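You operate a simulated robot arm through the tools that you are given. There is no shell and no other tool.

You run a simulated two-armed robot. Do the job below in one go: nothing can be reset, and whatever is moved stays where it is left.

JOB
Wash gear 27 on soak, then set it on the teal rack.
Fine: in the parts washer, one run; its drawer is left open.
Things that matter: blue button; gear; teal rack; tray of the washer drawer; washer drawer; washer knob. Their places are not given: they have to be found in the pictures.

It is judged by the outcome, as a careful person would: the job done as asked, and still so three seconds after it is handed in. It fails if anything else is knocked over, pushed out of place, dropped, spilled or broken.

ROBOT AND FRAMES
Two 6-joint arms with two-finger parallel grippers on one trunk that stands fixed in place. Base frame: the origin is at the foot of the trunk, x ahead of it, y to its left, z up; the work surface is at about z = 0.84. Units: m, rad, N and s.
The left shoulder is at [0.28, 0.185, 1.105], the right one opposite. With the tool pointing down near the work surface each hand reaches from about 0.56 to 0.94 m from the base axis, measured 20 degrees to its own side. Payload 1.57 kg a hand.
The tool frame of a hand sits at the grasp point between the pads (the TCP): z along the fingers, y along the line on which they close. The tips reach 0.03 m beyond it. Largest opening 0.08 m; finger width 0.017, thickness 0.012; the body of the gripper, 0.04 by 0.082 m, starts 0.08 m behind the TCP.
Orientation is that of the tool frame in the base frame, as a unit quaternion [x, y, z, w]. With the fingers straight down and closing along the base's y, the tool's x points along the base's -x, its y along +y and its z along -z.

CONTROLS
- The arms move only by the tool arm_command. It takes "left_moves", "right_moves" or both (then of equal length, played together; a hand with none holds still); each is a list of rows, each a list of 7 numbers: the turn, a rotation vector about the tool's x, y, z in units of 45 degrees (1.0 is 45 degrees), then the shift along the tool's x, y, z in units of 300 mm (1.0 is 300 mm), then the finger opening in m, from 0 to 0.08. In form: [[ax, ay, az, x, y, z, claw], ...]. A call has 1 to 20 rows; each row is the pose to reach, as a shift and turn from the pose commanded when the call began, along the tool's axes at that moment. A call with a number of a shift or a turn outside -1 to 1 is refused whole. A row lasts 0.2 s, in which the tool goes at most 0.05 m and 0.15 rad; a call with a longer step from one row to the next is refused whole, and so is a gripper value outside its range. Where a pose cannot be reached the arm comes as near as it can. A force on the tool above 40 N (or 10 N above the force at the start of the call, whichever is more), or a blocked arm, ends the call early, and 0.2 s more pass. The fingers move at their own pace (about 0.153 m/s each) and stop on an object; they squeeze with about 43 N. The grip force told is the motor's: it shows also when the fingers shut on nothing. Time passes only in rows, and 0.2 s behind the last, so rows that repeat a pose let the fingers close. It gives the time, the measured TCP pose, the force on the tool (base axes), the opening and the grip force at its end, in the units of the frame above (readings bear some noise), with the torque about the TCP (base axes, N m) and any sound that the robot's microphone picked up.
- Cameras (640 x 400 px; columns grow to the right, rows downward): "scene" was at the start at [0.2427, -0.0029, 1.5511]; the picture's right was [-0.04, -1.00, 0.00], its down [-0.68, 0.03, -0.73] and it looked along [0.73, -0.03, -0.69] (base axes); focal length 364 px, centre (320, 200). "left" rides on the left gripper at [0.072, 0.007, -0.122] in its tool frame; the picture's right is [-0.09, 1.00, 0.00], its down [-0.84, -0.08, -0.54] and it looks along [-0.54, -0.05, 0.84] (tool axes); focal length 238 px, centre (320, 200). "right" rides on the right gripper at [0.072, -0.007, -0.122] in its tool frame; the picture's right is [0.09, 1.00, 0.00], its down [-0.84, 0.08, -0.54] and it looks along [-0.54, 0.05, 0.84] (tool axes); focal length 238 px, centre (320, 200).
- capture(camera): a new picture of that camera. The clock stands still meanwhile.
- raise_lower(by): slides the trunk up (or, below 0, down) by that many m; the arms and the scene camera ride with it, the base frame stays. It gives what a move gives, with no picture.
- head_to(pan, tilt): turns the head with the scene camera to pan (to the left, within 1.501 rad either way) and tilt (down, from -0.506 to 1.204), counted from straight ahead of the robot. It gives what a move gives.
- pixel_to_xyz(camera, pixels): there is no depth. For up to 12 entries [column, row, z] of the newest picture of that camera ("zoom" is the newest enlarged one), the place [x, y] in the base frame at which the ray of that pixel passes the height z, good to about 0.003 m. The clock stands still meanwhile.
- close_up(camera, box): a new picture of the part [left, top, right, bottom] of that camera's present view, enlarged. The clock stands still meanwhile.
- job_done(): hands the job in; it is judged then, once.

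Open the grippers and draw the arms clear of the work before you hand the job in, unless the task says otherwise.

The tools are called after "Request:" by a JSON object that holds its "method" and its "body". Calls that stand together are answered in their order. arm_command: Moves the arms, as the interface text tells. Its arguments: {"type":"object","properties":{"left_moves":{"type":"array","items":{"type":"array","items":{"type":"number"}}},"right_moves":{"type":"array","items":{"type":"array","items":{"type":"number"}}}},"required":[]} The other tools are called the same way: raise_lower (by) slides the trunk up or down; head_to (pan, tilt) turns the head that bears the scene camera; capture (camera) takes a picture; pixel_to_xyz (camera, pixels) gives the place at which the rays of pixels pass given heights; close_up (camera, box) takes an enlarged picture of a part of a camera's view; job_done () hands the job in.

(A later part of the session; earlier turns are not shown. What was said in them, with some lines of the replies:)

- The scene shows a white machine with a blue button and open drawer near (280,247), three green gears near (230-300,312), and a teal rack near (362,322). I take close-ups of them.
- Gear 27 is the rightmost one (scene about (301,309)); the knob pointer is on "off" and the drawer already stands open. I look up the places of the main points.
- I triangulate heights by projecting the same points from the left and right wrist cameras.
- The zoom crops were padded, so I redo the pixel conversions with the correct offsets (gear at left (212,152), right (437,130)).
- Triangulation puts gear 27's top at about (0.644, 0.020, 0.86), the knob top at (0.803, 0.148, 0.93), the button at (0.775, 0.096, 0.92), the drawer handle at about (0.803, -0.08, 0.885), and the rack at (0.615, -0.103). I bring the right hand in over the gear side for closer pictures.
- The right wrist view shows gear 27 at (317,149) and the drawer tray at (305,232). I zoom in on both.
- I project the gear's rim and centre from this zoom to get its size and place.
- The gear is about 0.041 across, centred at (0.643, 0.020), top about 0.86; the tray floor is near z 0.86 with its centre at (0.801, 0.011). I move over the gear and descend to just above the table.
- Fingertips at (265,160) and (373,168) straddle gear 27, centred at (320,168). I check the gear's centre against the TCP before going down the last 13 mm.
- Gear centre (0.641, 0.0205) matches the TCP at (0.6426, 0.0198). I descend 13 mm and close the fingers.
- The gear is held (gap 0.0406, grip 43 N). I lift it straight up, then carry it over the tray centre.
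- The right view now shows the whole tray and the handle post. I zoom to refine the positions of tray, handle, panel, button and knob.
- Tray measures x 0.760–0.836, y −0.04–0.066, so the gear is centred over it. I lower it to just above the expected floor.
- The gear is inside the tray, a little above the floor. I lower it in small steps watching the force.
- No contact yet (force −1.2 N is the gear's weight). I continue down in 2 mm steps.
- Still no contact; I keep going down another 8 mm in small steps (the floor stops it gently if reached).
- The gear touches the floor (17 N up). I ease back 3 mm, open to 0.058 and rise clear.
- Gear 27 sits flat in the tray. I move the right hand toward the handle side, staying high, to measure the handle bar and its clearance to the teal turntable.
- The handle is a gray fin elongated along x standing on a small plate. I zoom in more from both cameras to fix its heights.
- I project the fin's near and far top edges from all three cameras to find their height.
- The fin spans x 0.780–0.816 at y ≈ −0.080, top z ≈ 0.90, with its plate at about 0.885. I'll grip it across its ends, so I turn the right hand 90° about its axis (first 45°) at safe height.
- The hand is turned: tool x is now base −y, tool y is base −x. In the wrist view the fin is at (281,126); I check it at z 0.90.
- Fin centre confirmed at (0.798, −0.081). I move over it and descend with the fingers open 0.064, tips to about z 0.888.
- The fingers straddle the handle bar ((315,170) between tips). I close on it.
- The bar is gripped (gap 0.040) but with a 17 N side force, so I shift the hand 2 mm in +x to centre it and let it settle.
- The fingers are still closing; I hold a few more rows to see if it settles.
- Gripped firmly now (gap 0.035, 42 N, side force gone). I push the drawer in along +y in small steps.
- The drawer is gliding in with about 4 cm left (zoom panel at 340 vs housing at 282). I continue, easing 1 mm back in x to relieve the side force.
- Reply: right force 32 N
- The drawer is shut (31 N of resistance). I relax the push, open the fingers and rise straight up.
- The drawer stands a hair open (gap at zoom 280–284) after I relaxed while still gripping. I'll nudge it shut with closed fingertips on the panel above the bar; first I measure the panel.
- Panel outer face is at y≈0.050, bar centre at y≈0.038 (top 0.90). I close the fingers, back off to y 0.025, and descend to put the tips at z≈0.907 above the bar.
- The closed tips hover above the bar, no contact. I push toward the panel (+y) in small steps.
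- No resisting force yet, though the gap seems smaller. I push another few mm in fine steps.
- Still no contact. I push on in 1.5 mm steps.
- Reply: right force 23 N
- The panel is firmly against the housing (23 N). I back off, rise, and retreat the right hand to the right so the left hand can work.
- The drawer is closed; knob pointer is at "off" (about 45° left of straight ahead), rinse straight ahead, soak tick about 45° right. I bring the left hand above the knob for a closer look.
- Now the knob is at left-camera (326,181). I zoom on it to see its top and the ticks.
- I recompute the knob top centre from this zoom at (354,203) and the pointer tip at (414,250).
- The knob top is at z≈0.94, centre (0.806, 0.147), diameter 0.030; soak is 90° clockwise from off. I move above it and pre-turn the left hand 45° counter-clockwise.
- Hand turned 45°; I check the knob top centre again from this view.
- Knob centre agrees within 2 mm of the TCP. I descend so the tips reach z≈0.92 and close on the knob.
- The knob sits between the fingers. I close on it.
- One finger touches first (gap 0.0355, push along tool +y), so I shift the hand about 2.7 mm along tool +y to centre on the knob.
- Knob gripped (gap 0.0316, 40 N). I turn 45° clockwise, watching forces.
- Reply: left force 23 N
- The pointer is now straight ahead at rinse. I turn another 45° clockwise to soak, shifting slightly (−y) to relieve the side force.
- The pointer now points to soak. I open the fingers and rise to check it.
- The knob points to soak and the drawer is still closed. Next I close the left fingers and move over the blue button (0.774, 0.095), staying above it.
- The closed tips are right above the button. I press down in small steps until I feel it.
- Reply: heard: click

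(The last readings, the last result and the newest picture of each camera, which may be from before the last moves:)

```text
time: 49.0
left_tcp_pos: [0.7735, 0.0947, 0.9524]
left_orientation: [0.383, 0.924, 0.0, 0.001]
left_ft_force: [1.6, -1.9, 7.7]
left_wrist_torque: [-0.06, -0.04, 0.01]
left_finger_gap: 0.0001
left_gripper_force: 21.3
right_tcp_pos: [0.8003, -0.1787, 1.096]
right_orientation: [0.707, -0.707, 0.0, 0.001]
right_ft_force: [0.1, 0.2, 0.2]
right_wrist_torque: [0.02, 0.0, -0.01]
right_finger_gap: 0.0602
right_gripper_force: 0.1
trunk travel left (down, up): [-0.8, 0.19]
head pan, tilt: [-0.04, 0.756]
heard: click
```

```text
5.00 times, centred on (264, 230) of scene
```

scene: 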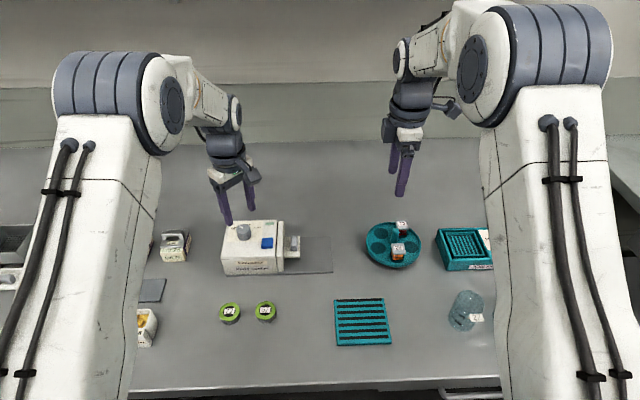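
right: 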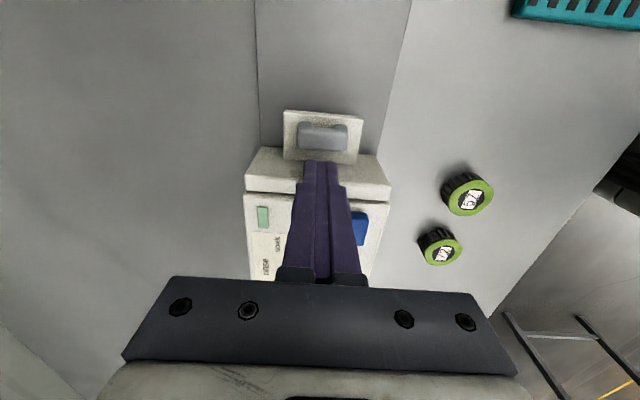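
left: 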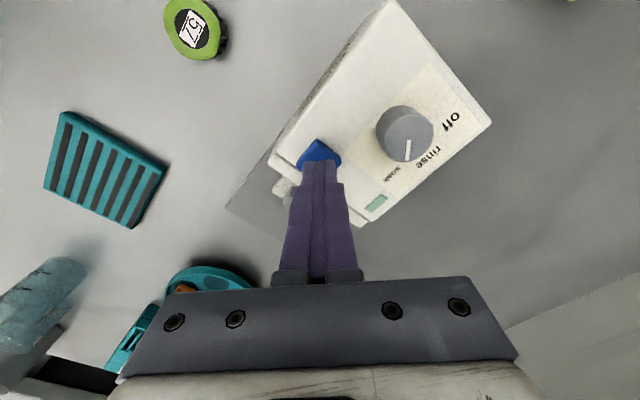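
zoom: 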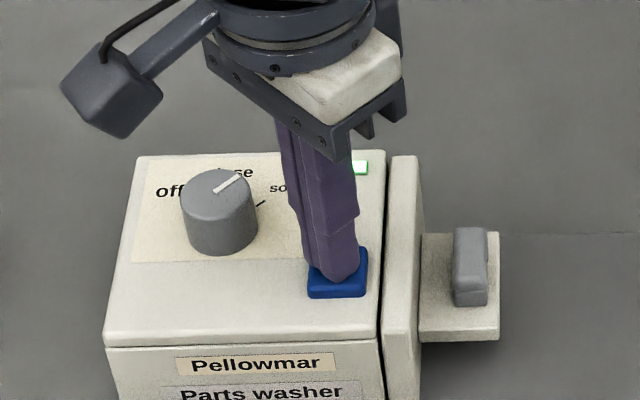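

A click was heard and the indicator lit up. I lift straight off the button and retreat the left hand to the left.

Request:
{"method": "arm_command", "body": {"left_moves": [[0, 0, 0, 0, 0, -0.06, 0.0], [0, 0, 0, 0, 0, -0.18, 0.0], [0, 0, 0, 0, 0, -0.32, 0.0], [0, 0, 0, 0, 0, -0.45, 0.0], [0, 0, 0, 0.04, 0.08, -0.55, 0.02], [0, 0, 0, 0.09, 0.18, -0.62, 0.04], [0, 0, 0, 0.18, 0.26, -0.62, 0.04], [0, 0, 0, 0.28, 0.32, -0.62, 0.04], [0, 0, 0, 0.38, 0.36, -0.62, 0.04], [0, 0, 0, 0.48, 0.36, -0.62, 0.04]]}}

Request:
{"method": "capture", "body": {"camera": "scene"}}

Request:
{"method": "close_up", "body": {"camera": "scene", "box": [200, 190, 328, 270]}}

```text
time: 51.2
left_tcp_pos: [0.7491, 0.2719, 1.137]
left_orientation: [0.383, 0.924, -0.001, 0.0]
left_ft_force: [0.6, -0.2, -0.3]
left_wrist_torque: [0.0, 0.02, 0.03]
left_finger_gap: 0.04
left_gripper_force: 0.1
right_tcp_pos: [0.8011, -0.1796, 1.0958]
right_orientation: [0.707, -0.707, -0.001, -0.001]
right_ft_force: [-0.3, 0.0, -0.6]
right_wrist_torque: [-0.05, 0.03, 0.03]
right_finger_gap: 0.0601
right_gripper_force: 0.0
trunk travel left (down, up): [-0.8, 0.19]
head pan, tilt: [-0.04, 0.756]
```

```text
taken
```

scene: 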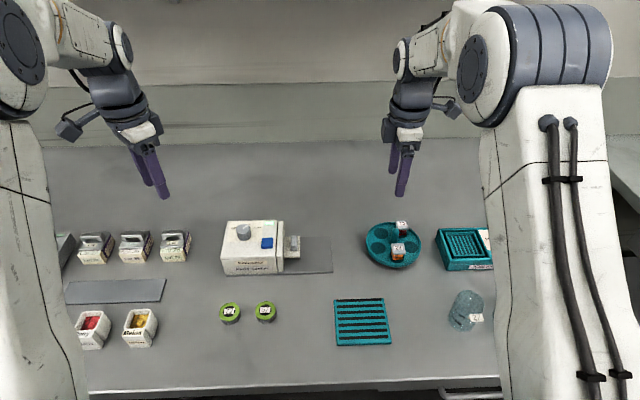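

```text
5.00 times, centred on (264, 230) of scene
```

zoom: 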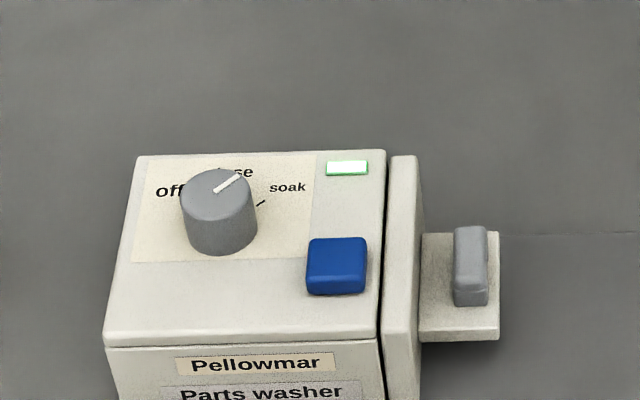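

The lamp is lit, so the soak run is going. I wait with both arms still until it ends.

Request:
{"method": "arm_command", "body": {"right_moves": [[0, 0, 0, 0, 0, 0, 0.064], [0, 0, 0, 0, 0, 0, 0.064], [0, 0, 0, 0, 0, 0, 0.064], [0, 0, 0, 0, 0, 0, 0.064], [0, 0, 0, 0, 0, 0, 0.064], [0, 0, 0, 0, 0, 0, 0.064], [0, 0, 0, 0, 0, 0, 0.064], [0, 0, 0, 0, 0, 0, 0.064], [0, 0, 0, 0, 0, 0, 0.064], [0, 0, 0, 0, 0, 0, 0.064], [0, 0, 0, 0, 0, 0, 0.064], [0, 0, 0, 0, 0, 0, 0.064], [0, 0, 0, 0, 0, 0, 0.064], [0, 0, 0, 0, 0, 0, 0.064], [0, 0, 0, 0, 0, 0, 0.064], [0, 0, 0, 0, 0, 0, 0.064], [0, 0, 0, 0, 0, 0, 0.064], [0, 0, 0, 0, 0, 0, 0.064], [0, 0, 0, 0, 0, 0, 0.064], [0, 0, 0, 0, 0, 0, 0.064]]}}

Request:
{"method": "close_up", "body": {"camera": "scene", "box": [200, 190, 328, 270]}}

```text
time: 55.4
left_tcp_pos: [0.7495, 0.2717, 1.1379]
left_orientation: [0.383, 0.924, 0.001, 0.0]
left_ft_force: [0.5, 0.2, 0.8]
left_wrist_torque: [-0.02, 0.02, 0.04]
left_finger_gap: 0.04
left_gripper_force: 0.0
right_tcp_pos: [0.8004, -0.1791, 1.095]
right_orientation: [-0.707, 0.707, 0.001, 0.0]
right_ft_force: [-0.5, -0.7, 0.3]
right_wrist_torque: [0.02, 0.02, 0.0]
right_finger_gap: 0.0639
right_gripper_force: 0.1
trunk travel left (down, up): [-0.8, 0.19]
head pan, tilt: [-0.04, 0.756]
```

```text
5.00 times, centred on (264, 230) of scene
```

zoom: 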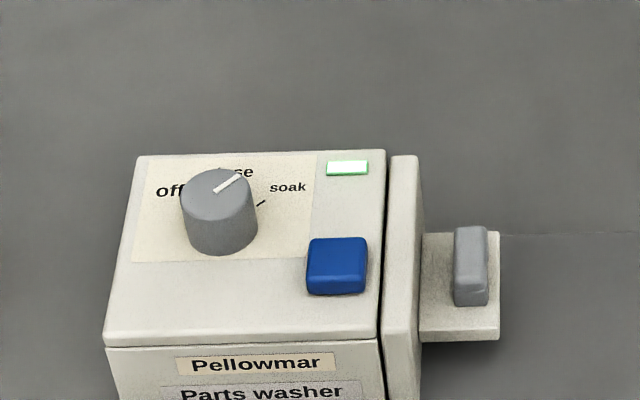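

The lamp is still lit; I keep waiting.

Request:
{"method": "arm_command", "body": {"right_moves": [[0, 0, 0, 0, 0, 0, 0.064], [0, 0, 0, 0, 0, 0, 0.064], [0, 0, 0, 0, 0, 0, 0.064], [0, 0, 0, 0, 0, 0, 0.064], [0, 0, 0, 0, 0, 0, 0.064], [0, 0, 0, 0, 0, 0, 0.064], [0, 0, 0, 0, 0, 0, 0.064], [0, 0, 0, 0, 0, 0, 0.064], [0, 0, 0, 0, 0, 0, 0.064], [0, 0, 0, 0, 0, 0, 0.064], [0, 0, 0, 0, 0, 0, 0.064], [0, 0, 0, 0, 0, 0, 0.064], [0, 0, 0, 0, 0, 0, 0.064], [0, 0, 0, 0, 0, 0, 0.064], [0, 0, 0, 0, 0, 0, 0.064], [0, 0, 0, 0, 0, 0, 0.064], [0, 0, 0, 0, 0, 0, 0.064], [0, 0, 0, 0, 0, 0, 0.064], [0, 0, 0, 0, 0, 0, 0.064], [0, 0, 0, 0, 0, 0, 0.064]]}}

Request:
{"method": "close_up", "body": {"camera": "scene", "box": [200, 190, 328, 270]}}

```text
time: 59.6
left_tcp_pos: [0.7493, 0.2716, 1.1373]
left_orientation: [0.383, 0.924, -0.001, -0.001]
left_ft_force: [0.6, 0.2, -0.2]
left_wrist_torque: [-0.03, -0.01, 0.02]
left_finger_gap: 0.0399
left_gripper_force: 0.1
right_tcp_pos: [0.8008, -0.179, 1.0944]
right_orientation: [0.707, -0.707, 0.0, 0.0]
right_ft_force: [0.6, -0.4, 0.2]
right_wrist_torque: [0.0, -0.02, 0.02]
right_finger_gap: 0.0639
right_gripper_force: 0.0
trunk travel left (down, up): [-0.8, 0.19]
head pan, tilt: [-0.04, 0.756]
```

```text
5.00 times, centred on (264, 230) of scene
```

zoom: 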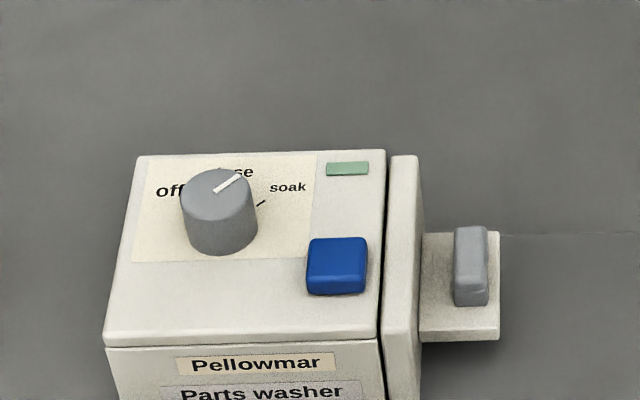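

The lamp is off: the run has ended. I bring the right hand back above the handle at about (0.800, 0.039), open 0.064.

Request:
{"method": "arm_command", "body": {"right_moves": [[0, 0, 0, -0.1, 0, 0, 0.064], [0, 0, 0, -0.25, 0, 0, 0.064], [0, 0, 0, -0.4, 0, 0, 0.064], [0, 0, 0, -0.55, 0, 0, 0.064], [0, 0, 0, -0.66, 0, 0.02, 0.064], [0, 0, 0, -0.723, 0, 0.1, 0.064], [0, 0, 0, -0.723, 0, 0.2, 0.064], [0, 0, 0, -0.723, 0, 0.2, 0.064]]}}

Request:
{"method": "capture", "body": {"camera": "right"}}

Request:
{"method": "close_up", "body": {"camera": "right", "box": [256, 90, 384, 170]}}

```text
time: 61.4
left_tcp_pos: [0.7503, 0.2718, 1.1376]
left_orientation: [0.382, 0.924, 0.0, 0.0]
left_ft_force: [0.4, 0.1, -0.2]
left_wrist_torque: [0.02, -0.01, 0.03]
left_finger_gap: 0.0401
left_gripper_force: 0.1
right_tcp_pos: [0.7986, 0.0393, 1.0323]
right_orientation: [0.707, -0.707, 0.0, 0.0]
right_ft_force: [-0.5, 0.2, -0.3]
right_wrist_torque: [0.01, -0.01, -0.01]
right_finger_gap: 0.0642
right_gripper_force: 0.1
trunk travel left (down, up): [-0.8, 0.19]
head pan, tilt: [-0.04, 0.756]
```

```text
taken
```

right: 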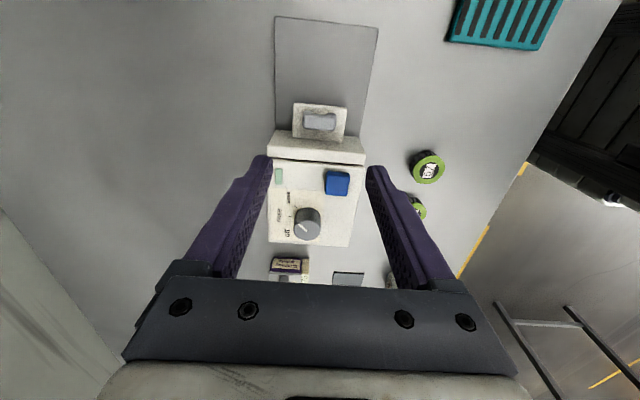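

```text
5.00 times, centred on (320, 130) of right
```

zoom: 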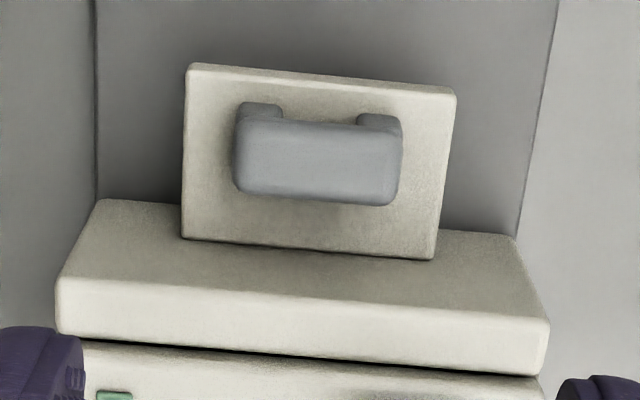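

I verify the bar centre (zoom (317,160)) before going down.

Request:
{"method": "pixel_to_xyz", "body": {"camera": "zoom", "pixels": [[317, 160, 0.9], [234, 160, 0.9], [402, 160, 0.9]]}}

```text
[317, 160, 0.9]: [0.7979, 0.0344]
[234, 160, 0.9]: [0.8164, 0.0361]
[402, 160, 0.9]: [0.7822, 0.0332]
```

Bar centre is (0.799, 0.035). I shift 2.5 mm in −y and descend to TCP z≈0.917.

Request:
{"method": "arm_command", "body": {"right_moves": [[0, 0, 0, 0.008, 0, 0.1, 0.064], [0, 0, 0, 0.008, 0, 0.2, 0.064], [0, 0, 0, 0.008, 0, 0.28, 0.064], [0, 0, 0, 0.008, 0, 0.34, 0.064], [0, 0, 0, 0.008, 0, 0.365, 0.064], [0, 0, 0, 0.008, 0, 0.383, 0.064], [0, 0, 0, 0.008, 0, 0.383, 0.064]]}}

Request:
{"method": "close_up", "body": {"camera": "right", "box": [240, 120, 400, 220]}}

Request:
{"method": "close_up", "body": {"camera": "scene", "box": [240, 200, 352, 270]}}

```text
time: 63.0
left_tcp_pos: [0.7493, 0.2716, 1.1368]
left_orientation: [0.382, 0.924, 0.0, 0.0]
left_ft_force: [0.3, 0.2, -0.3]
left_wrist_torque: [-0.03, 0.0, -0.02]
left_finger_gap: 0.0401
left_gripper_force: 0.2
right_tcp_pos: [0.7993, 0.0362, 0.9186]
right_orientation: [-0.707, 0.707, 0.0, -0.001]
right_ft_force: [0.2, 0.1, 0.0]
right_wrist_torque: [-0.01, 0.01, 0.0]
right_finger_gap: 0.0638
right_gripper_force: 0.1
trunk travel left (down, up): [-0.8, 0.19]
head pan, tilt: [-0.04, 0.756]
```

```text
4.00 times, centred on (320, 170) of right
```

zoom: 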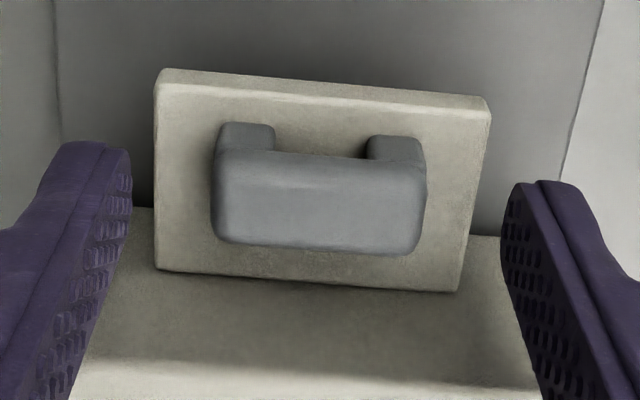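

```text
5.71 times, centred on (296, 235) of scene
```

zoom: 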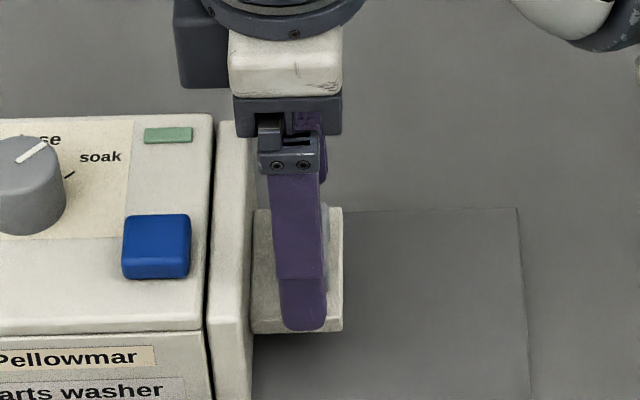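

The bar lies between the pads. I close on it.

Request:
{"method": "arm_command", "body": {"right_moves": [[0, 0, 0, 0, 0, 0, 0.05], [0, 0, 0, 0, 0, 0, 0.038], [0, 0, 0, 0, 0, 0, 0.025], [0, 0, 0, 0, 0, 0, 0.025], [0, 0, 0, 0, 0, 0, 0.025], [0, 0, 0, 0, 0, 0, 0.025]]}}

```text
time: 64.4
left_tcp_pos: [0.7497, 0.2718, 1.1377]
left_orientation: [0.383, 0.924, 0.0, 0.0]
left_ft_force: [-0.6, -0.2, -0.1]
left_wrist_torque: [0.0, 0.0, -0.03]
left_finger_gap: 0.0399
left_gripper_force: 0.1
right_tcp_pos: [0.7996, 0.0379, 0.9187]
right_orientation: [-0.707, 0.707, -0.001, -0.001]
right_ft_force: [4.9, 0.4, -1.9]
right_wrist_torque: [-0.01, -0.21, -0.02]
right_finger_gap: 0.0351
right_gripper_force: 42.1
trunk travel left (down, up): [-0.8, 0.19]
head pan, tilt: [-0.04, 0.756]
```

Handle gripped (gap 0.0351, 42 N). I pull the drawer out along −y in steps, about 0.10 m first.

Request:
{"method": "arm_command", "body": {"right_moves": [[0, 0, 0, 0.02, 0, 0, 0.025], [0, 0, 0, 0.05, 0, 0, 0.025], [0, 0, 0, 0.09, 0, 0, 0.025], [0, 0, 0, 0.13, 0, 0, 0.025], [0, 0, 0, 0.17, 0, 0, 0.025], [0, 0, 0, 0.21, 0, 0, 0.025], [0, 0, 0, 0.25, 0, 0, 0.025], [0, 0, 0, 0.29, 0, 0, 0.025], [0, 0, 0, 0.33, 0, 0, 0.025], [0, 0, 0, 0.33, 0, 0, 0.025]]}}

Request:
{"method": "close_up", "body": {"camera": "scene", "box": [200, 195, 376, 305]}}

```text
time: 66.6
left_tcp_pos: [0.7496, 0.2727, 1.1378]
left_orientation: [0.383, 0.924, 0.0, 0.001]
left_ft_force: [-0.5, 0.9, 0.5]
left_wrist_torque: [-0.01, 0.0, 0.03]
left_finger_gap: 0.0398
left_gripper_force: 0.0
right_tcp_pos: [0.7996, -0.0608, 0.919]
right_orientation: [0.707, -0.707, 0.0, 0.0]
right_ft_force: [7.4, 0.7, -7.8]
right_wrist_torque: [0.1, -0.22, -0.03]
right_finger_gap: 0.0356
right_gripper_force: 42.5
trunk travel left (down, up): [-0.8, 0.19]
head pan, tilt: [-0.04, 0.756]
```

```text
3.64 times, centred on (288, 250) of scene
```

zoom: 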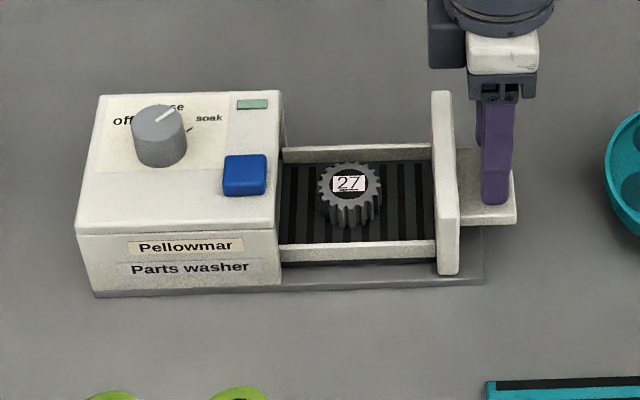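

The gear came out clean (green grime gone). I pull the drawer the last ~19 mm to its original fully open place.

Request:
{"method": "arm_command", "body": {"right_moves": [[0, 0, 0, 0.02, 0, 0, 0.025], [0, 0, 0, 0.04, 0, 0, 0.025], [0, 0, 0, 0.055, 0, 0, 0.025], [0, 0, 0, 0.062, 0, 0, 0.025], [0, 0, 0, 0.062, 0, 0, 0.025]]}}

Request:
{"method": "close_up", "body": {"camera": "scene", "box": [200, 205, 360, 305]}}

```text
time: 67.8
left_tcp_pos: [0.7502, 0.273, 1.1376]
left_orientation: [0.382, 0.924, 0.0, 0.0]
left_ft_force: [-0.4, -0.6, -0.8]
left_wrist_torque: [0.01, -0.01, 0.03]
left_finger_gap: 0.0399
left_gripper_force: 0.1
right_tcp_pos: [0.7994, -0.0788, 0.9189]
right_orientation: [0.708, -0.706, -0.001, 0.001]
right_ft_force: [1.5, 9.4, -16.9]
right_wrist_torque: [-0.14, -0.11, -0.07]
right_finger_gap: 0.0353
right_gripper_force: 42.1
trunk travel left (down, up): [-0.8, 0.19]
head pan, tilt: [-0.04, 0.756]
```

```text
4.00 times, centred on (280, 255) of scene
```

zoom: 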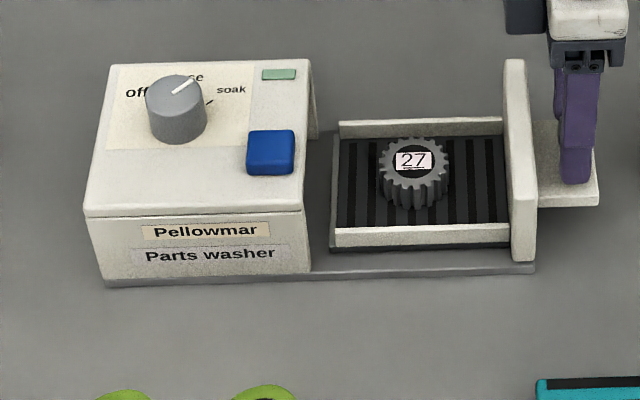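

The drawer is fully open as at the start. I release the handle and rise straight up.

Request:
{"method": "arm_command", "body": {"right_moves": [[0, 0, 0, 0, 0, 0, 0.045], [0, 0, 0, 0, 0, 0, 0.064], [0, 0, 0, 0, 0, 0, 0.064], [0, 0, 0, 0, 0, -0.08, 0.064], [0, 0, 0, 0, 0, -0.2, 0.064], [0, 0, 0, 0, 0, -0.34, 0.064], [0, 0, 0, 0, 0, -0.42, 0.064]]}}

Request:
{"method": "arm_command", "body": {"right_moves": [[0, 0, 0.17, 0, 0, 0, 0.06], [0, 0, 0.34, 0, 0, 0, 0.06], [0, 0, 0.51, 0, 0, 0, 0.06], [0, 0, 0.68, 0, 0, 0, 0.06], [0, 0, 0.85, 0, 0, 0, 0.06], [0, 0, 1.0, 0, 0, 0, 0.06], [0, 0, 1.0, 0, 0, 0, 0.06]]}}

Request:
{"method": "arm_command", "body": {"right_moves": [[0, 0, 0.17, 0, 0, 0, 0.06], [0, 0, 0.34, 0, 0, 0, 0.06], [0, 0, 0.51, 0, 0, 0, 0.06], [0, 0, 0.68, 0, 0, 0, 0.06], [0, 0, 0.85, 0, 0, 0, 0.06], [0, 0, 1.0, 0, 0, 0, 0.06], [0, 0, 1.0, 0, 0, 0, 0.06]]}}

Request:
{"method": "capture", "body": {"camera": "right"}}

Request:
{"method": "close_up", "body": {"camera": "scene", "box": [200, 205, 360, 305]}}

```text
time: 69.4
left_tcp_pos: [0.7491, 0.273, 1.1382]
left_orientation: [0.382, 0.924, -0.001, -0.001]
left_ft_force: [0.1, 0.3, -0.3]
left_wrist_torque: [0.01, 0.01, -0.02]
left_finger_gap: 0.0402
left_gripper_force: 0.0
right_tcp_pos: [0.801, -0.0776, 1.045]
right_orientation: [0.708, -0.707, 0.0, 0.0]
right_ft_force: [-1.0, -0.5, -0.4]
right_wrist_torque: [-0.02, 0.04, -0.01]
right_finger_gap: 0.0639
right_gripper_force: 0.1
trunk travel left (down, up): [-0.8, 0.19]
head pan, tilt: [-0.04, 0.756]
```

```text
time: 71.0
left_tcp_pos: [0.7498, 0.2721, 1.1368]
left_orientation: [0.382, 0.924, 0.0, 0.0]
left_ft_force: [-0.3, -0.3, -0.1]
left_wrist_torque: [-0.01, -0.01, 0.01]
left_finger_gap: 0.0401
left_gripper_force: 0.1
right_tcp_pos: [0.7995, -0.0796, 1.0464]
right_orientation: [-0.382, 0.924, 0.0, 0.001]
right_ft_force: [0.4, 0.9, 0.4]
right_wrist_torque: [0.02, -0.03, 0.0]
right_finger_gap: 0.0597
right_gripper_force: 0.1
trunk travel left (down, up): [-0.8, 0.19]
head pan, tilt: [-0.04, 0.756]
```

```text
time: 72.6
left_tcp_pos: [0.7508, 0.273, 1.1382]
left_orientation: [0.383, 0.924, 0.0, 0.0]
left_ft_force: [0.4, -1.4, -0.3]
left_wrist_torque: [-0.02, 0.03, 0.02]
left_finger_gap: 0.0399
left_gripper_force: 0.1
right_tcp_pos: [0.8007, -0.0786, 1.0466]
right_orientation: [0.001, 1.0, -0.001, 0.0]
right_ft_force: [0.2, 0.3, 0.8]
right_wrist_torque: [0.02, -0.01, 0.0]
right_finger_gap: 0.0598
right_gripper_force: 0.0
trunk travel left (down, up): [-0.8, 0.19]
head pan, tilt: [-0.04, 0.756]
```

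```text
taken
```

right: 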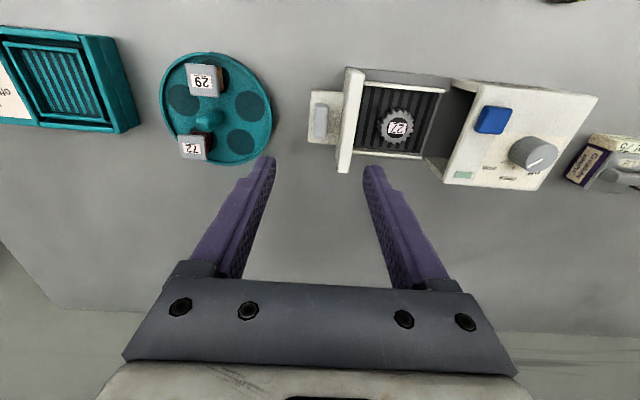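

```text
4.00 times, centred on (280, 255) of scene
```

zoom: 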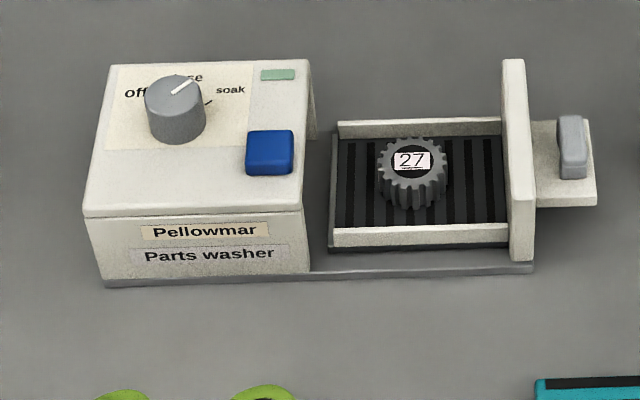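

The washed gear sits at right-camera (397,126). I compute its place and move over it.

Request:
{"method": "pixel_to_xyz", "body": {"camera": "right", "pixels": [[397, 126.5, 0.878], [377, 127, 0.878], [415, 127, 0.878]]}}

Request:
{"method": "pixel_to_xyz", "body": {"camera": "zoom", "pixels": [[412, 161, 0.878]]}}

Request:
{"method": "arm_command", "body": {"right_moves": [[0, 0, 0, 0, 0.1, 0, 0.058], [0, 0, 0, 0, 0.2, 0, 0.058], [0, 0, 0, 0, 0.31, 0, 0.058], [0, 0, 0, 0, 0.31, 0.1, 0.058], [0, 0, 0, 0, 0.31, 0.2, 0.058], [0, 0, 0, 0, 0.31, 0.2, 0.058]]}}

Request:
{"method": "capture", "body": {"camera": "right"}}

```text
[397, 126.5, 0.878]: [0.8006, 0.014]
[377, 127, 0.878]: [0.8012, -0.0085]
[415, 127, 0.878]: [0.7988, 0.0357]
```

```text
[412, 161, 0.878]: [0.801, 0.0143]
```

```text
time: 74.0
left_tcp_pos: [0.7502, 0.2725, 1.1386]
left_orientation: [0.382, 0.924, 0.0, 0.0]
left_ft_force: [0.1, -0.2, 0.0]
left_wrist_torque: [0.04, -0.02, -0.03]
left_finger_gap: 0.04
left_gripper_force: 0.0
right_tcp_pos: [0.8004, 0.0144, 0.9854]
right_orientation: [-0.001, 1.0, -0.001, 0.0]
right_ft_force: [-0.9, 0.8, 0.4]
right_wrist_torque: [-0.02, 0.0, -0.03]
right_finger_gap: 0.0582
right_gripper_force: 0.1
trunk travel left (down, up): [-0.8, 0.19]
head pan, tilt: [-0.04, 0.756]
```

```text
taken
```

right: 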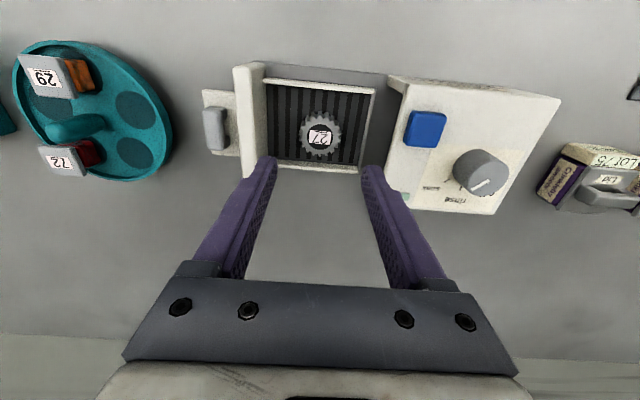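

The TCP is centred over the gear (0.8004, 0.0144). I descend to the release height (TCP z≈0.894) and close.

Request:
{"method": "arm_command", "body": {"right_moves": [[0, 0, 0, 0, 0, 0.1, 0.058], [0, 0, 0, 0, 0, 0.19, 0.058], [0, 0, 0, 0, 0, 0.25, 0.058], [0, 0, 0, 0, 0, 0.285, 0.058], [0, 0, 0, 0, 0, 0.304, 0.058], [0, 0, 0, 0, 0, 0.304, 0.045], [0, 0, 0, 0, 0, 0.304, 0.03], [0, 0, 0, 0, 0, 0.304, 0.03], [0, 0, 0, 0, 0, 0.304, 0.03]]}}

Request:
{"method": "capture", "body": {"camera": "right"}}

```text
time: 76.0
left_tcp_pos: [0.75, 0.2724, 1.1375]
left_orientation: [0.382, 0.924, 0.0, 0.0]
left_ft_force: [-0.4, 0.2, 0.0]
left_wrist_torque: [-0.03, 0.04, 0.01]
left_finger_gap: 0.0402
left_gripper_force: 0.1
right_tcp_pos: [0.7998, 0.012, 0.8931]
right_orientation: [-0.001, 1.0, 0.0, 0.0]
right_ft_force: [0.2, -0.6, 0.1]
right_wrist_torque: [0.0, -0.01, 0.02]
right_finger_gap: 0.0406
right_gripper_force: 43.1
trunk travel left (down, up): [-0.8, 0.19]
head pan, tilt: [-0.04, 0.756]
```

```text
taken
```

right: 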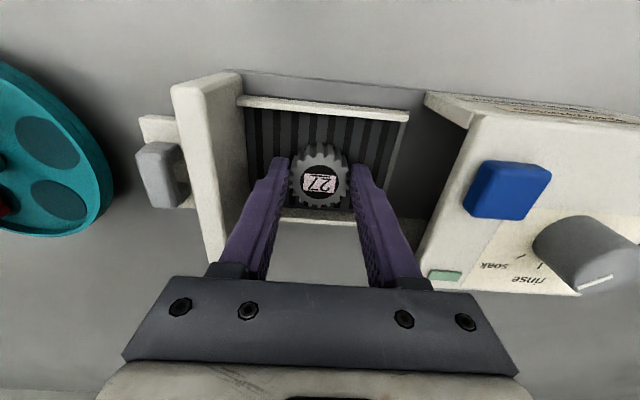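

Gear gripped (gap 0.0406, 43 N). I lift it clear, then carry it over the rack at about (0.615, −0.103).

Request:
{"method": "arm_command", "body": {"right_moves": [[0, 0, 0, 0, 0, -0.08, 0.03], [0, 0, 0, 0, 0, -0.2, 0.03], [0, 0, 0, 0, 0, -0.33, 0.03], [0, 0, 0, 0, 0, -0.42, 0.03], [0, 0, 0, 0.1, -0.03, -0.42, 0.03], [0, 0, 0, 0.22, -0.1, -0.42, 0.03], [0, 0, 0, 0.34, -0.18, -0.42, 0.03], [0, 0, 0, 0.44, -0.26, -0.42, 0.03], [0, 0, 0, 0.53, -0.33, -0.42, 0.03], [0, 0, 0, 0.617, -0.383, -0.42, 0.03], [0, 0, 0, 0.617, -0.383, -0.42, 0.03]]}}

Request:
{"method": "capture", "body": {"camera": "right"}}

Request:
{"method": "capture", "body": {"camera": "scene"}}

```text
time: 78.4
left_tcp_pos: [0.75, 0.2724, 1.1379]
left_orientation: [0.383, 0.924, 0.0, 0.0]
left_ft_force: [-0.6, -0.1, 0.8]
left_wrist_torque: [-0.01, -0.03, 0.0]
left_finger_gap: 0.0399
left_gripper_force: 0.1
right_tcp_pos: [0.6148, -0.1042, 1.0206]
right_orientation: [-0.001, 1.0, 0.0, 0.0]
right_ft_force: [-0.7, 0.4, -1.1]
right_wrist_torque: [0.02, 0.01, -0.04]
right_finger_gap: 0.0407
right_gripper_force: 43.3
trunk travel left (down, up): [-0.8, 0.19]
head pan, tilt: [-0.04, 0.756]
```

```text
taken
```

right: 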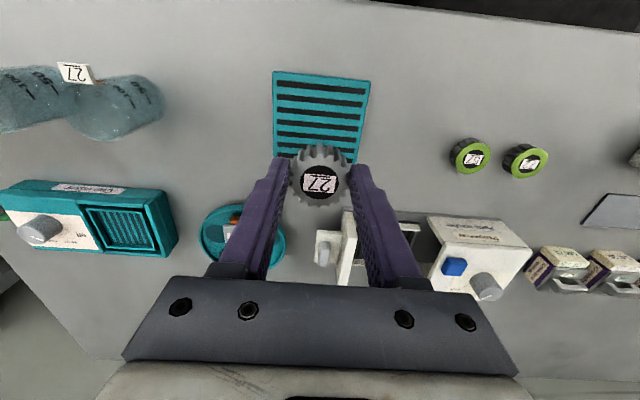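

```text
taken
```

scene: 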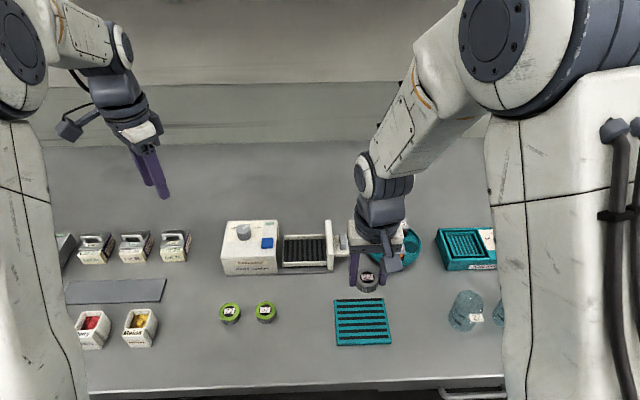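

The gear hangs centred over the rack (measured centre (0.6165, −0.103)). I lower it to about 1 cm above the rack.

Request:
{"method": "arm_command", "body": {"right_moves": [[0, 0, 0, -0.005, 0.003, 0.1, 0.03], [0, 0, 0, -0.005, 0.003, 0.2, 0.03], [0, 0, 0, -0.005, 0.003, 0.3, 0.03], [0, 0, 0, -0.005, 0.003, 0.37, 0.03], [0, 0, 0, -0.005, 0.003, 0.41, 0.03], [0, 0, 0, -0.005, 0.003, 0.41, 0.03]]}}

Request:
{"method": "capture", "body": {"camera": "right"}}

Request:
{"method": "close_up", "body": {"camera": "scene", "box": [300, 270, 428, 350]}}

```text
time: 79.8
left_tcp_pos: [0.7507, 0.2726, 1.1378]
left_orientation: [0.383, 0.924, 0.0, -0.001]
left_ft_force: [-0.4, 0.5, -0.5]
left_wrist_torque: [0.0, 0.01, -0.01]
left_finger_gap: 0.0399
left_gripper_force: 0.1
right_tcp_pos: [0.6179, -0.1036, 0.8972]
right_orientation: [-0.001, 1.0, 0.0, 0.0]
right_ft_force: [0.6, -0.3, -1.3]
right_wrist_torque: [0.0, 0.05, 0.01]
right_finger_gap: 0.041
right_gripper_force: 42.7
trunk travel left (down, up): [-0.8, 0.19]
head pan, tilt: [-0.04, 0.756]
```

```text
taken
```

right: 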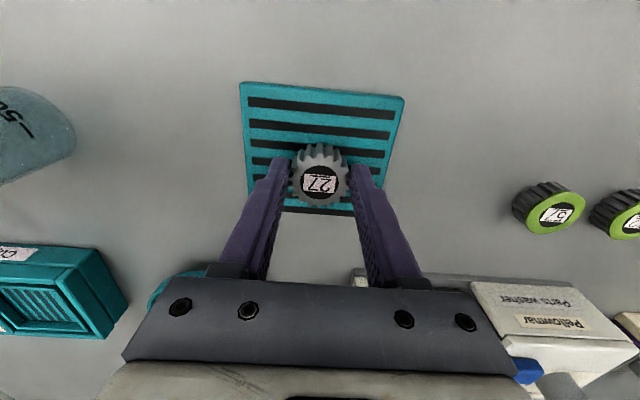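

```text
5.00 times, centred on (364, 310) of scene
```

zoom: 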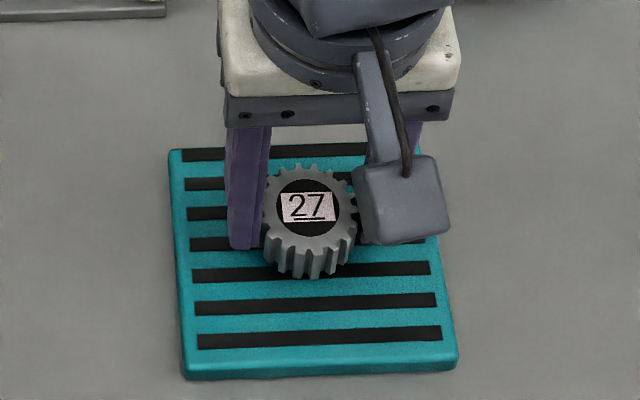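

The gear hovers over the rack's middle. I lower in 2 mm steps until contact.

Request:
{"method": "arm_command", "body": {"right_moves": [[0, 0, 0, 0, 0, 0.007, 0.03], [0, 0, 0, 0, 0, 0.014, 0.03], [0, 0, 0, 0, 0, 0.021, 0.03], [0, 0, 0, 0, 0, 0.021, 0.03]]}}

```text
time: 80.8
left_tcp_pos: [0.7497, 0.2725, 1.1382]
left_orientation: [0.383, 0.924, 0.0, -0.001]
left_ft_force: [-0.4, -0.3, -0.4]
left_wrist_torque: [-0.01, 0.02, 0.03]
left_finger_gap: 0.0402
left_gripper_force: 0.1
right_tcp_pos: [0.6166, -0.1035, 0.8903]
right_orientation: [-0.001, 1.0, 0.001, 0.0]
right_ft_force: [-0.7, -0.6, -0.5]
right_wrist_torque: [0.01, -0.01, 0.02]
right_finger_gap: 0.0409
right_gripper_force: 43.3
trunk travel left (down, up): [-0.8, 0.19]
head pan, tilt: [-0.04, 0.756]
```

No contact yet at TCP z 0.890; I go on in small steps.

Request:
{"method": "arm_command", "body": {"right_moves": [[0, 0, 0, 0, 0, 0.006, 0.03], [0, 0, 0, 0, 0, 0.011, 0.03], [0, 0, 0, 0, 0, 0.011, 0.03]]}}

```text
time: 81.6
left_tcp_pos: [0.7489, 0.2712, 1.1392]
left_orientation: [0.383, 0.924, 0.0, 0.0]
left_ft_force: [0.1, -0.2, 0.0]
left_wrist_torque: [0.0, 0.0, 0.01]
left_finger_gap: 0.04
left_gripper_force: 0.2
right_tcp_pos: [0.6163, -0.1022, 0.8893]
right_orientation: [0.0, 1.0, 0.0, 0.001]
right_ft_force: [-0.7, -7.0, 25.3]
right_wrist_torque: [-0.33, -0.02, -0.03]
right_finger_gap: 0.0407
right_gripper_force: 43.2
trunk travel left (down, up): [-0.8, 0.19]
head pan, tilt: [-0.04, 0.756]
```

The gear is on the rack (25 N). I ease up 2.5 mm, open to 0.06 and rise.

Request:
{"method": "arm_command", "body": {"right_moves": [[0, 0, 0, 0, 0, -0.008, 0.03], [0, 0, 0, 0, 0, -0.008, 0.045], [0, 0, 0, 0, 0, -0.008, 0.06], [0, 0, 0, 0, 0, -0.008, 0.06], [0, 0, 0, 0, 0, -0.06, 0.06], [0, 0, 0, 0, 0, -0.16, 0.06], [0, 0, 0, 0, 0, -0.3, 0.06], [0, 0, 0, 0, 0, -0.45, 0.06], [0, 0, 0, 0, 0, -0.6, 0.06]]}}

Request:
{"method": "capture", "body": {"camera": "right"}}

Request:
{"method": "close_up", "body": {"camera": "scene", "box": [300, 270, 428, 350]}}

```text
time: 83.6
left_tcp_pos: [0.7493, 0.2731, 1.1372]
left_orientation: [0.382, 0.924, 0.001, 0.0]
left_ft_force: [0.3, 0.5, -0.3]
left_wrist_torque: [-0.02, 0.03, -0.03]
left_finger_gap: 0.0398
left_gripper_force: 0.0
right_tcp_pos: [0.6171, -0.1025, 1.0676]
right_orientation: [-0.001, 1.0, 0.0, -0.002]
right_ft_force: [0.4, -0.1, 0.4]
right_wrist_torque: [-0.04, 0.03, 0.0]
right_finger_gap: 0.0599
right_gripper_force: 0.1
trunk travel left (down, up): [-0.8, 0.19]
head pan, tilt: [-0.04, 0.756]
```

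```text
taken
```

right: 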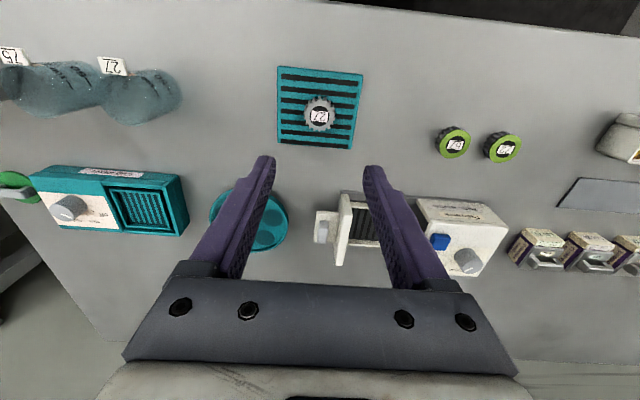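

```text
5.00 times, centred on (364, 310) of scene
```

zoom: 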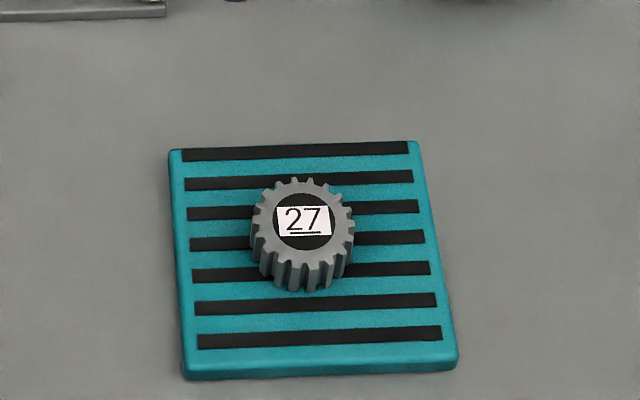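

Gear 27 lies flat in the middle of the teal rack, clean. I open both grippers and draw both arms back toward their starting places.

Request:
{"method": "arm_command", "body": {"left_moves": [[0, 0, 0, 0.06, -0.06, -0.03, 0.06], [0, 0, 0, 0.14, -0.14, -0.06, 0.08], [0, 0, 0, 0.22, -0.22, -0.1, 0.08], [0, 0, 0, 0.3, -0.3, -0.14, 0.08], [0, 0, 0, 0.38, -0.38, -0.18, 0.08], [0, 0, 0, 0.44, -0.44, -0.2, 0.08], [0, 0, 0, 0.44, -0.44, -0.2, 0.08]], "right_moves": [[0, 0, 0, 0, -0.04, -0.08, 0.07], [0, 0, 0, 0.01, -0.1, -0.17, 0.08], [0, 0, 0, 0.03, -0.17, -0.26, 0.08], [0, 0, 0, 0.05, -0.24, -0.35, 0.08], [0, 0, 0, 0.07, -0.32, -0.43, 0.08], [0, 0, 0, 0.07, -0.38, -0.48, 0.08], [0, 0, 0, 0.07, -0.38, -0.48, 0.08]]}}

Request:
{"method": "capture", "body": {"camera": "scene"}}

Request:
{"method": "close_up", "body": {"camera": "scene", "box": [200, 205, 440, 355]}}

```text
time: 85.2
left_tcp_pos: [0.5633, 0.2728, 1.1978]
left_orientation: [0.383, 0.924, 0.0, 0.0]
left_ft_force: [0.1, 0.6, 0.3]
left_wrist_torque: [0.01, -0.04, 0.02]
left_finger_gap: 0.08
left_gripper_force: 0.0
right_tcp_pos: [0.5961, -0.2158, 1.2131]
right_orientation: [-0.001, 1.0, 0.0, -0.001]
right_ft_force: [-0.5, -0.2, 0.1]
right_wrist_torque: [0.0, -0.01, 0.04]
right_finger_gap: 0.0799
right_gripper_force: 0.1
trunk travel left (down, up): [-0.8, 0.19]
head pan, tilt: [-0.04, 0.756]
```

```text
taken
```

scene: 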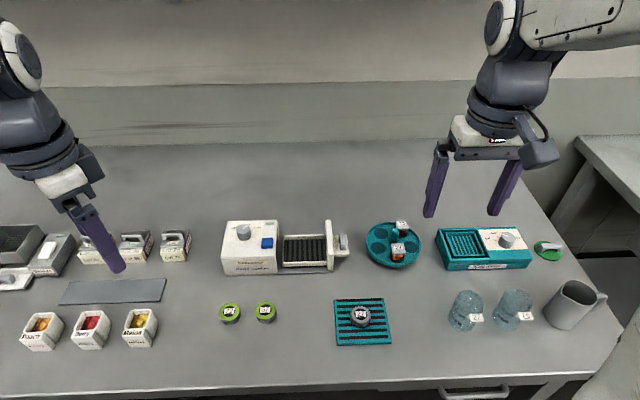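

```text
2.67 times, centred on (320, 280) of scene
```

zoom: 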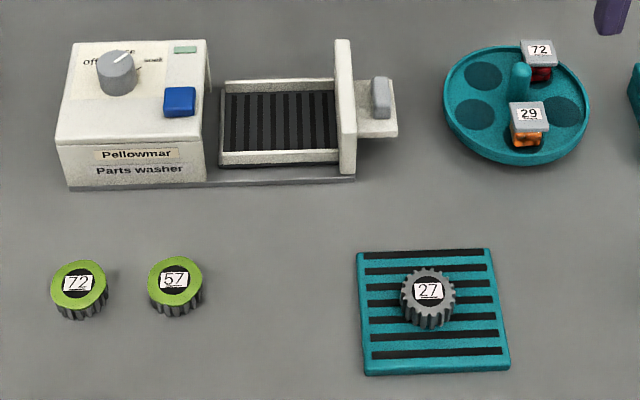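

Gear 27 is washed and on the teal rack at (360,315), the drawer is open, nothing else has moved, and both arms are clear with open grippers. I hand the job in.

Request:
{"method": "job_done", "body": {}}

```text
The job is handed in.
```

Gear 27 went through one soak run in the parts washer and now sits in the middle of the teal rack, clean. I've handed the job in.

- **Run:** I turned the knob from off to soak, shut the drawer and pressed the blue button once. The lamp lit, and I opened the drawer after it went out.
- **Left as asked:** The drawer is fully open, and both arms are drawn clear with their grippers open. The knob is still on soak.
- **Other items:** The last picture shows nothing else knocked over or moved. The washer shifted slightly when I pushed the drawer shut, then went back to its place when I let go.
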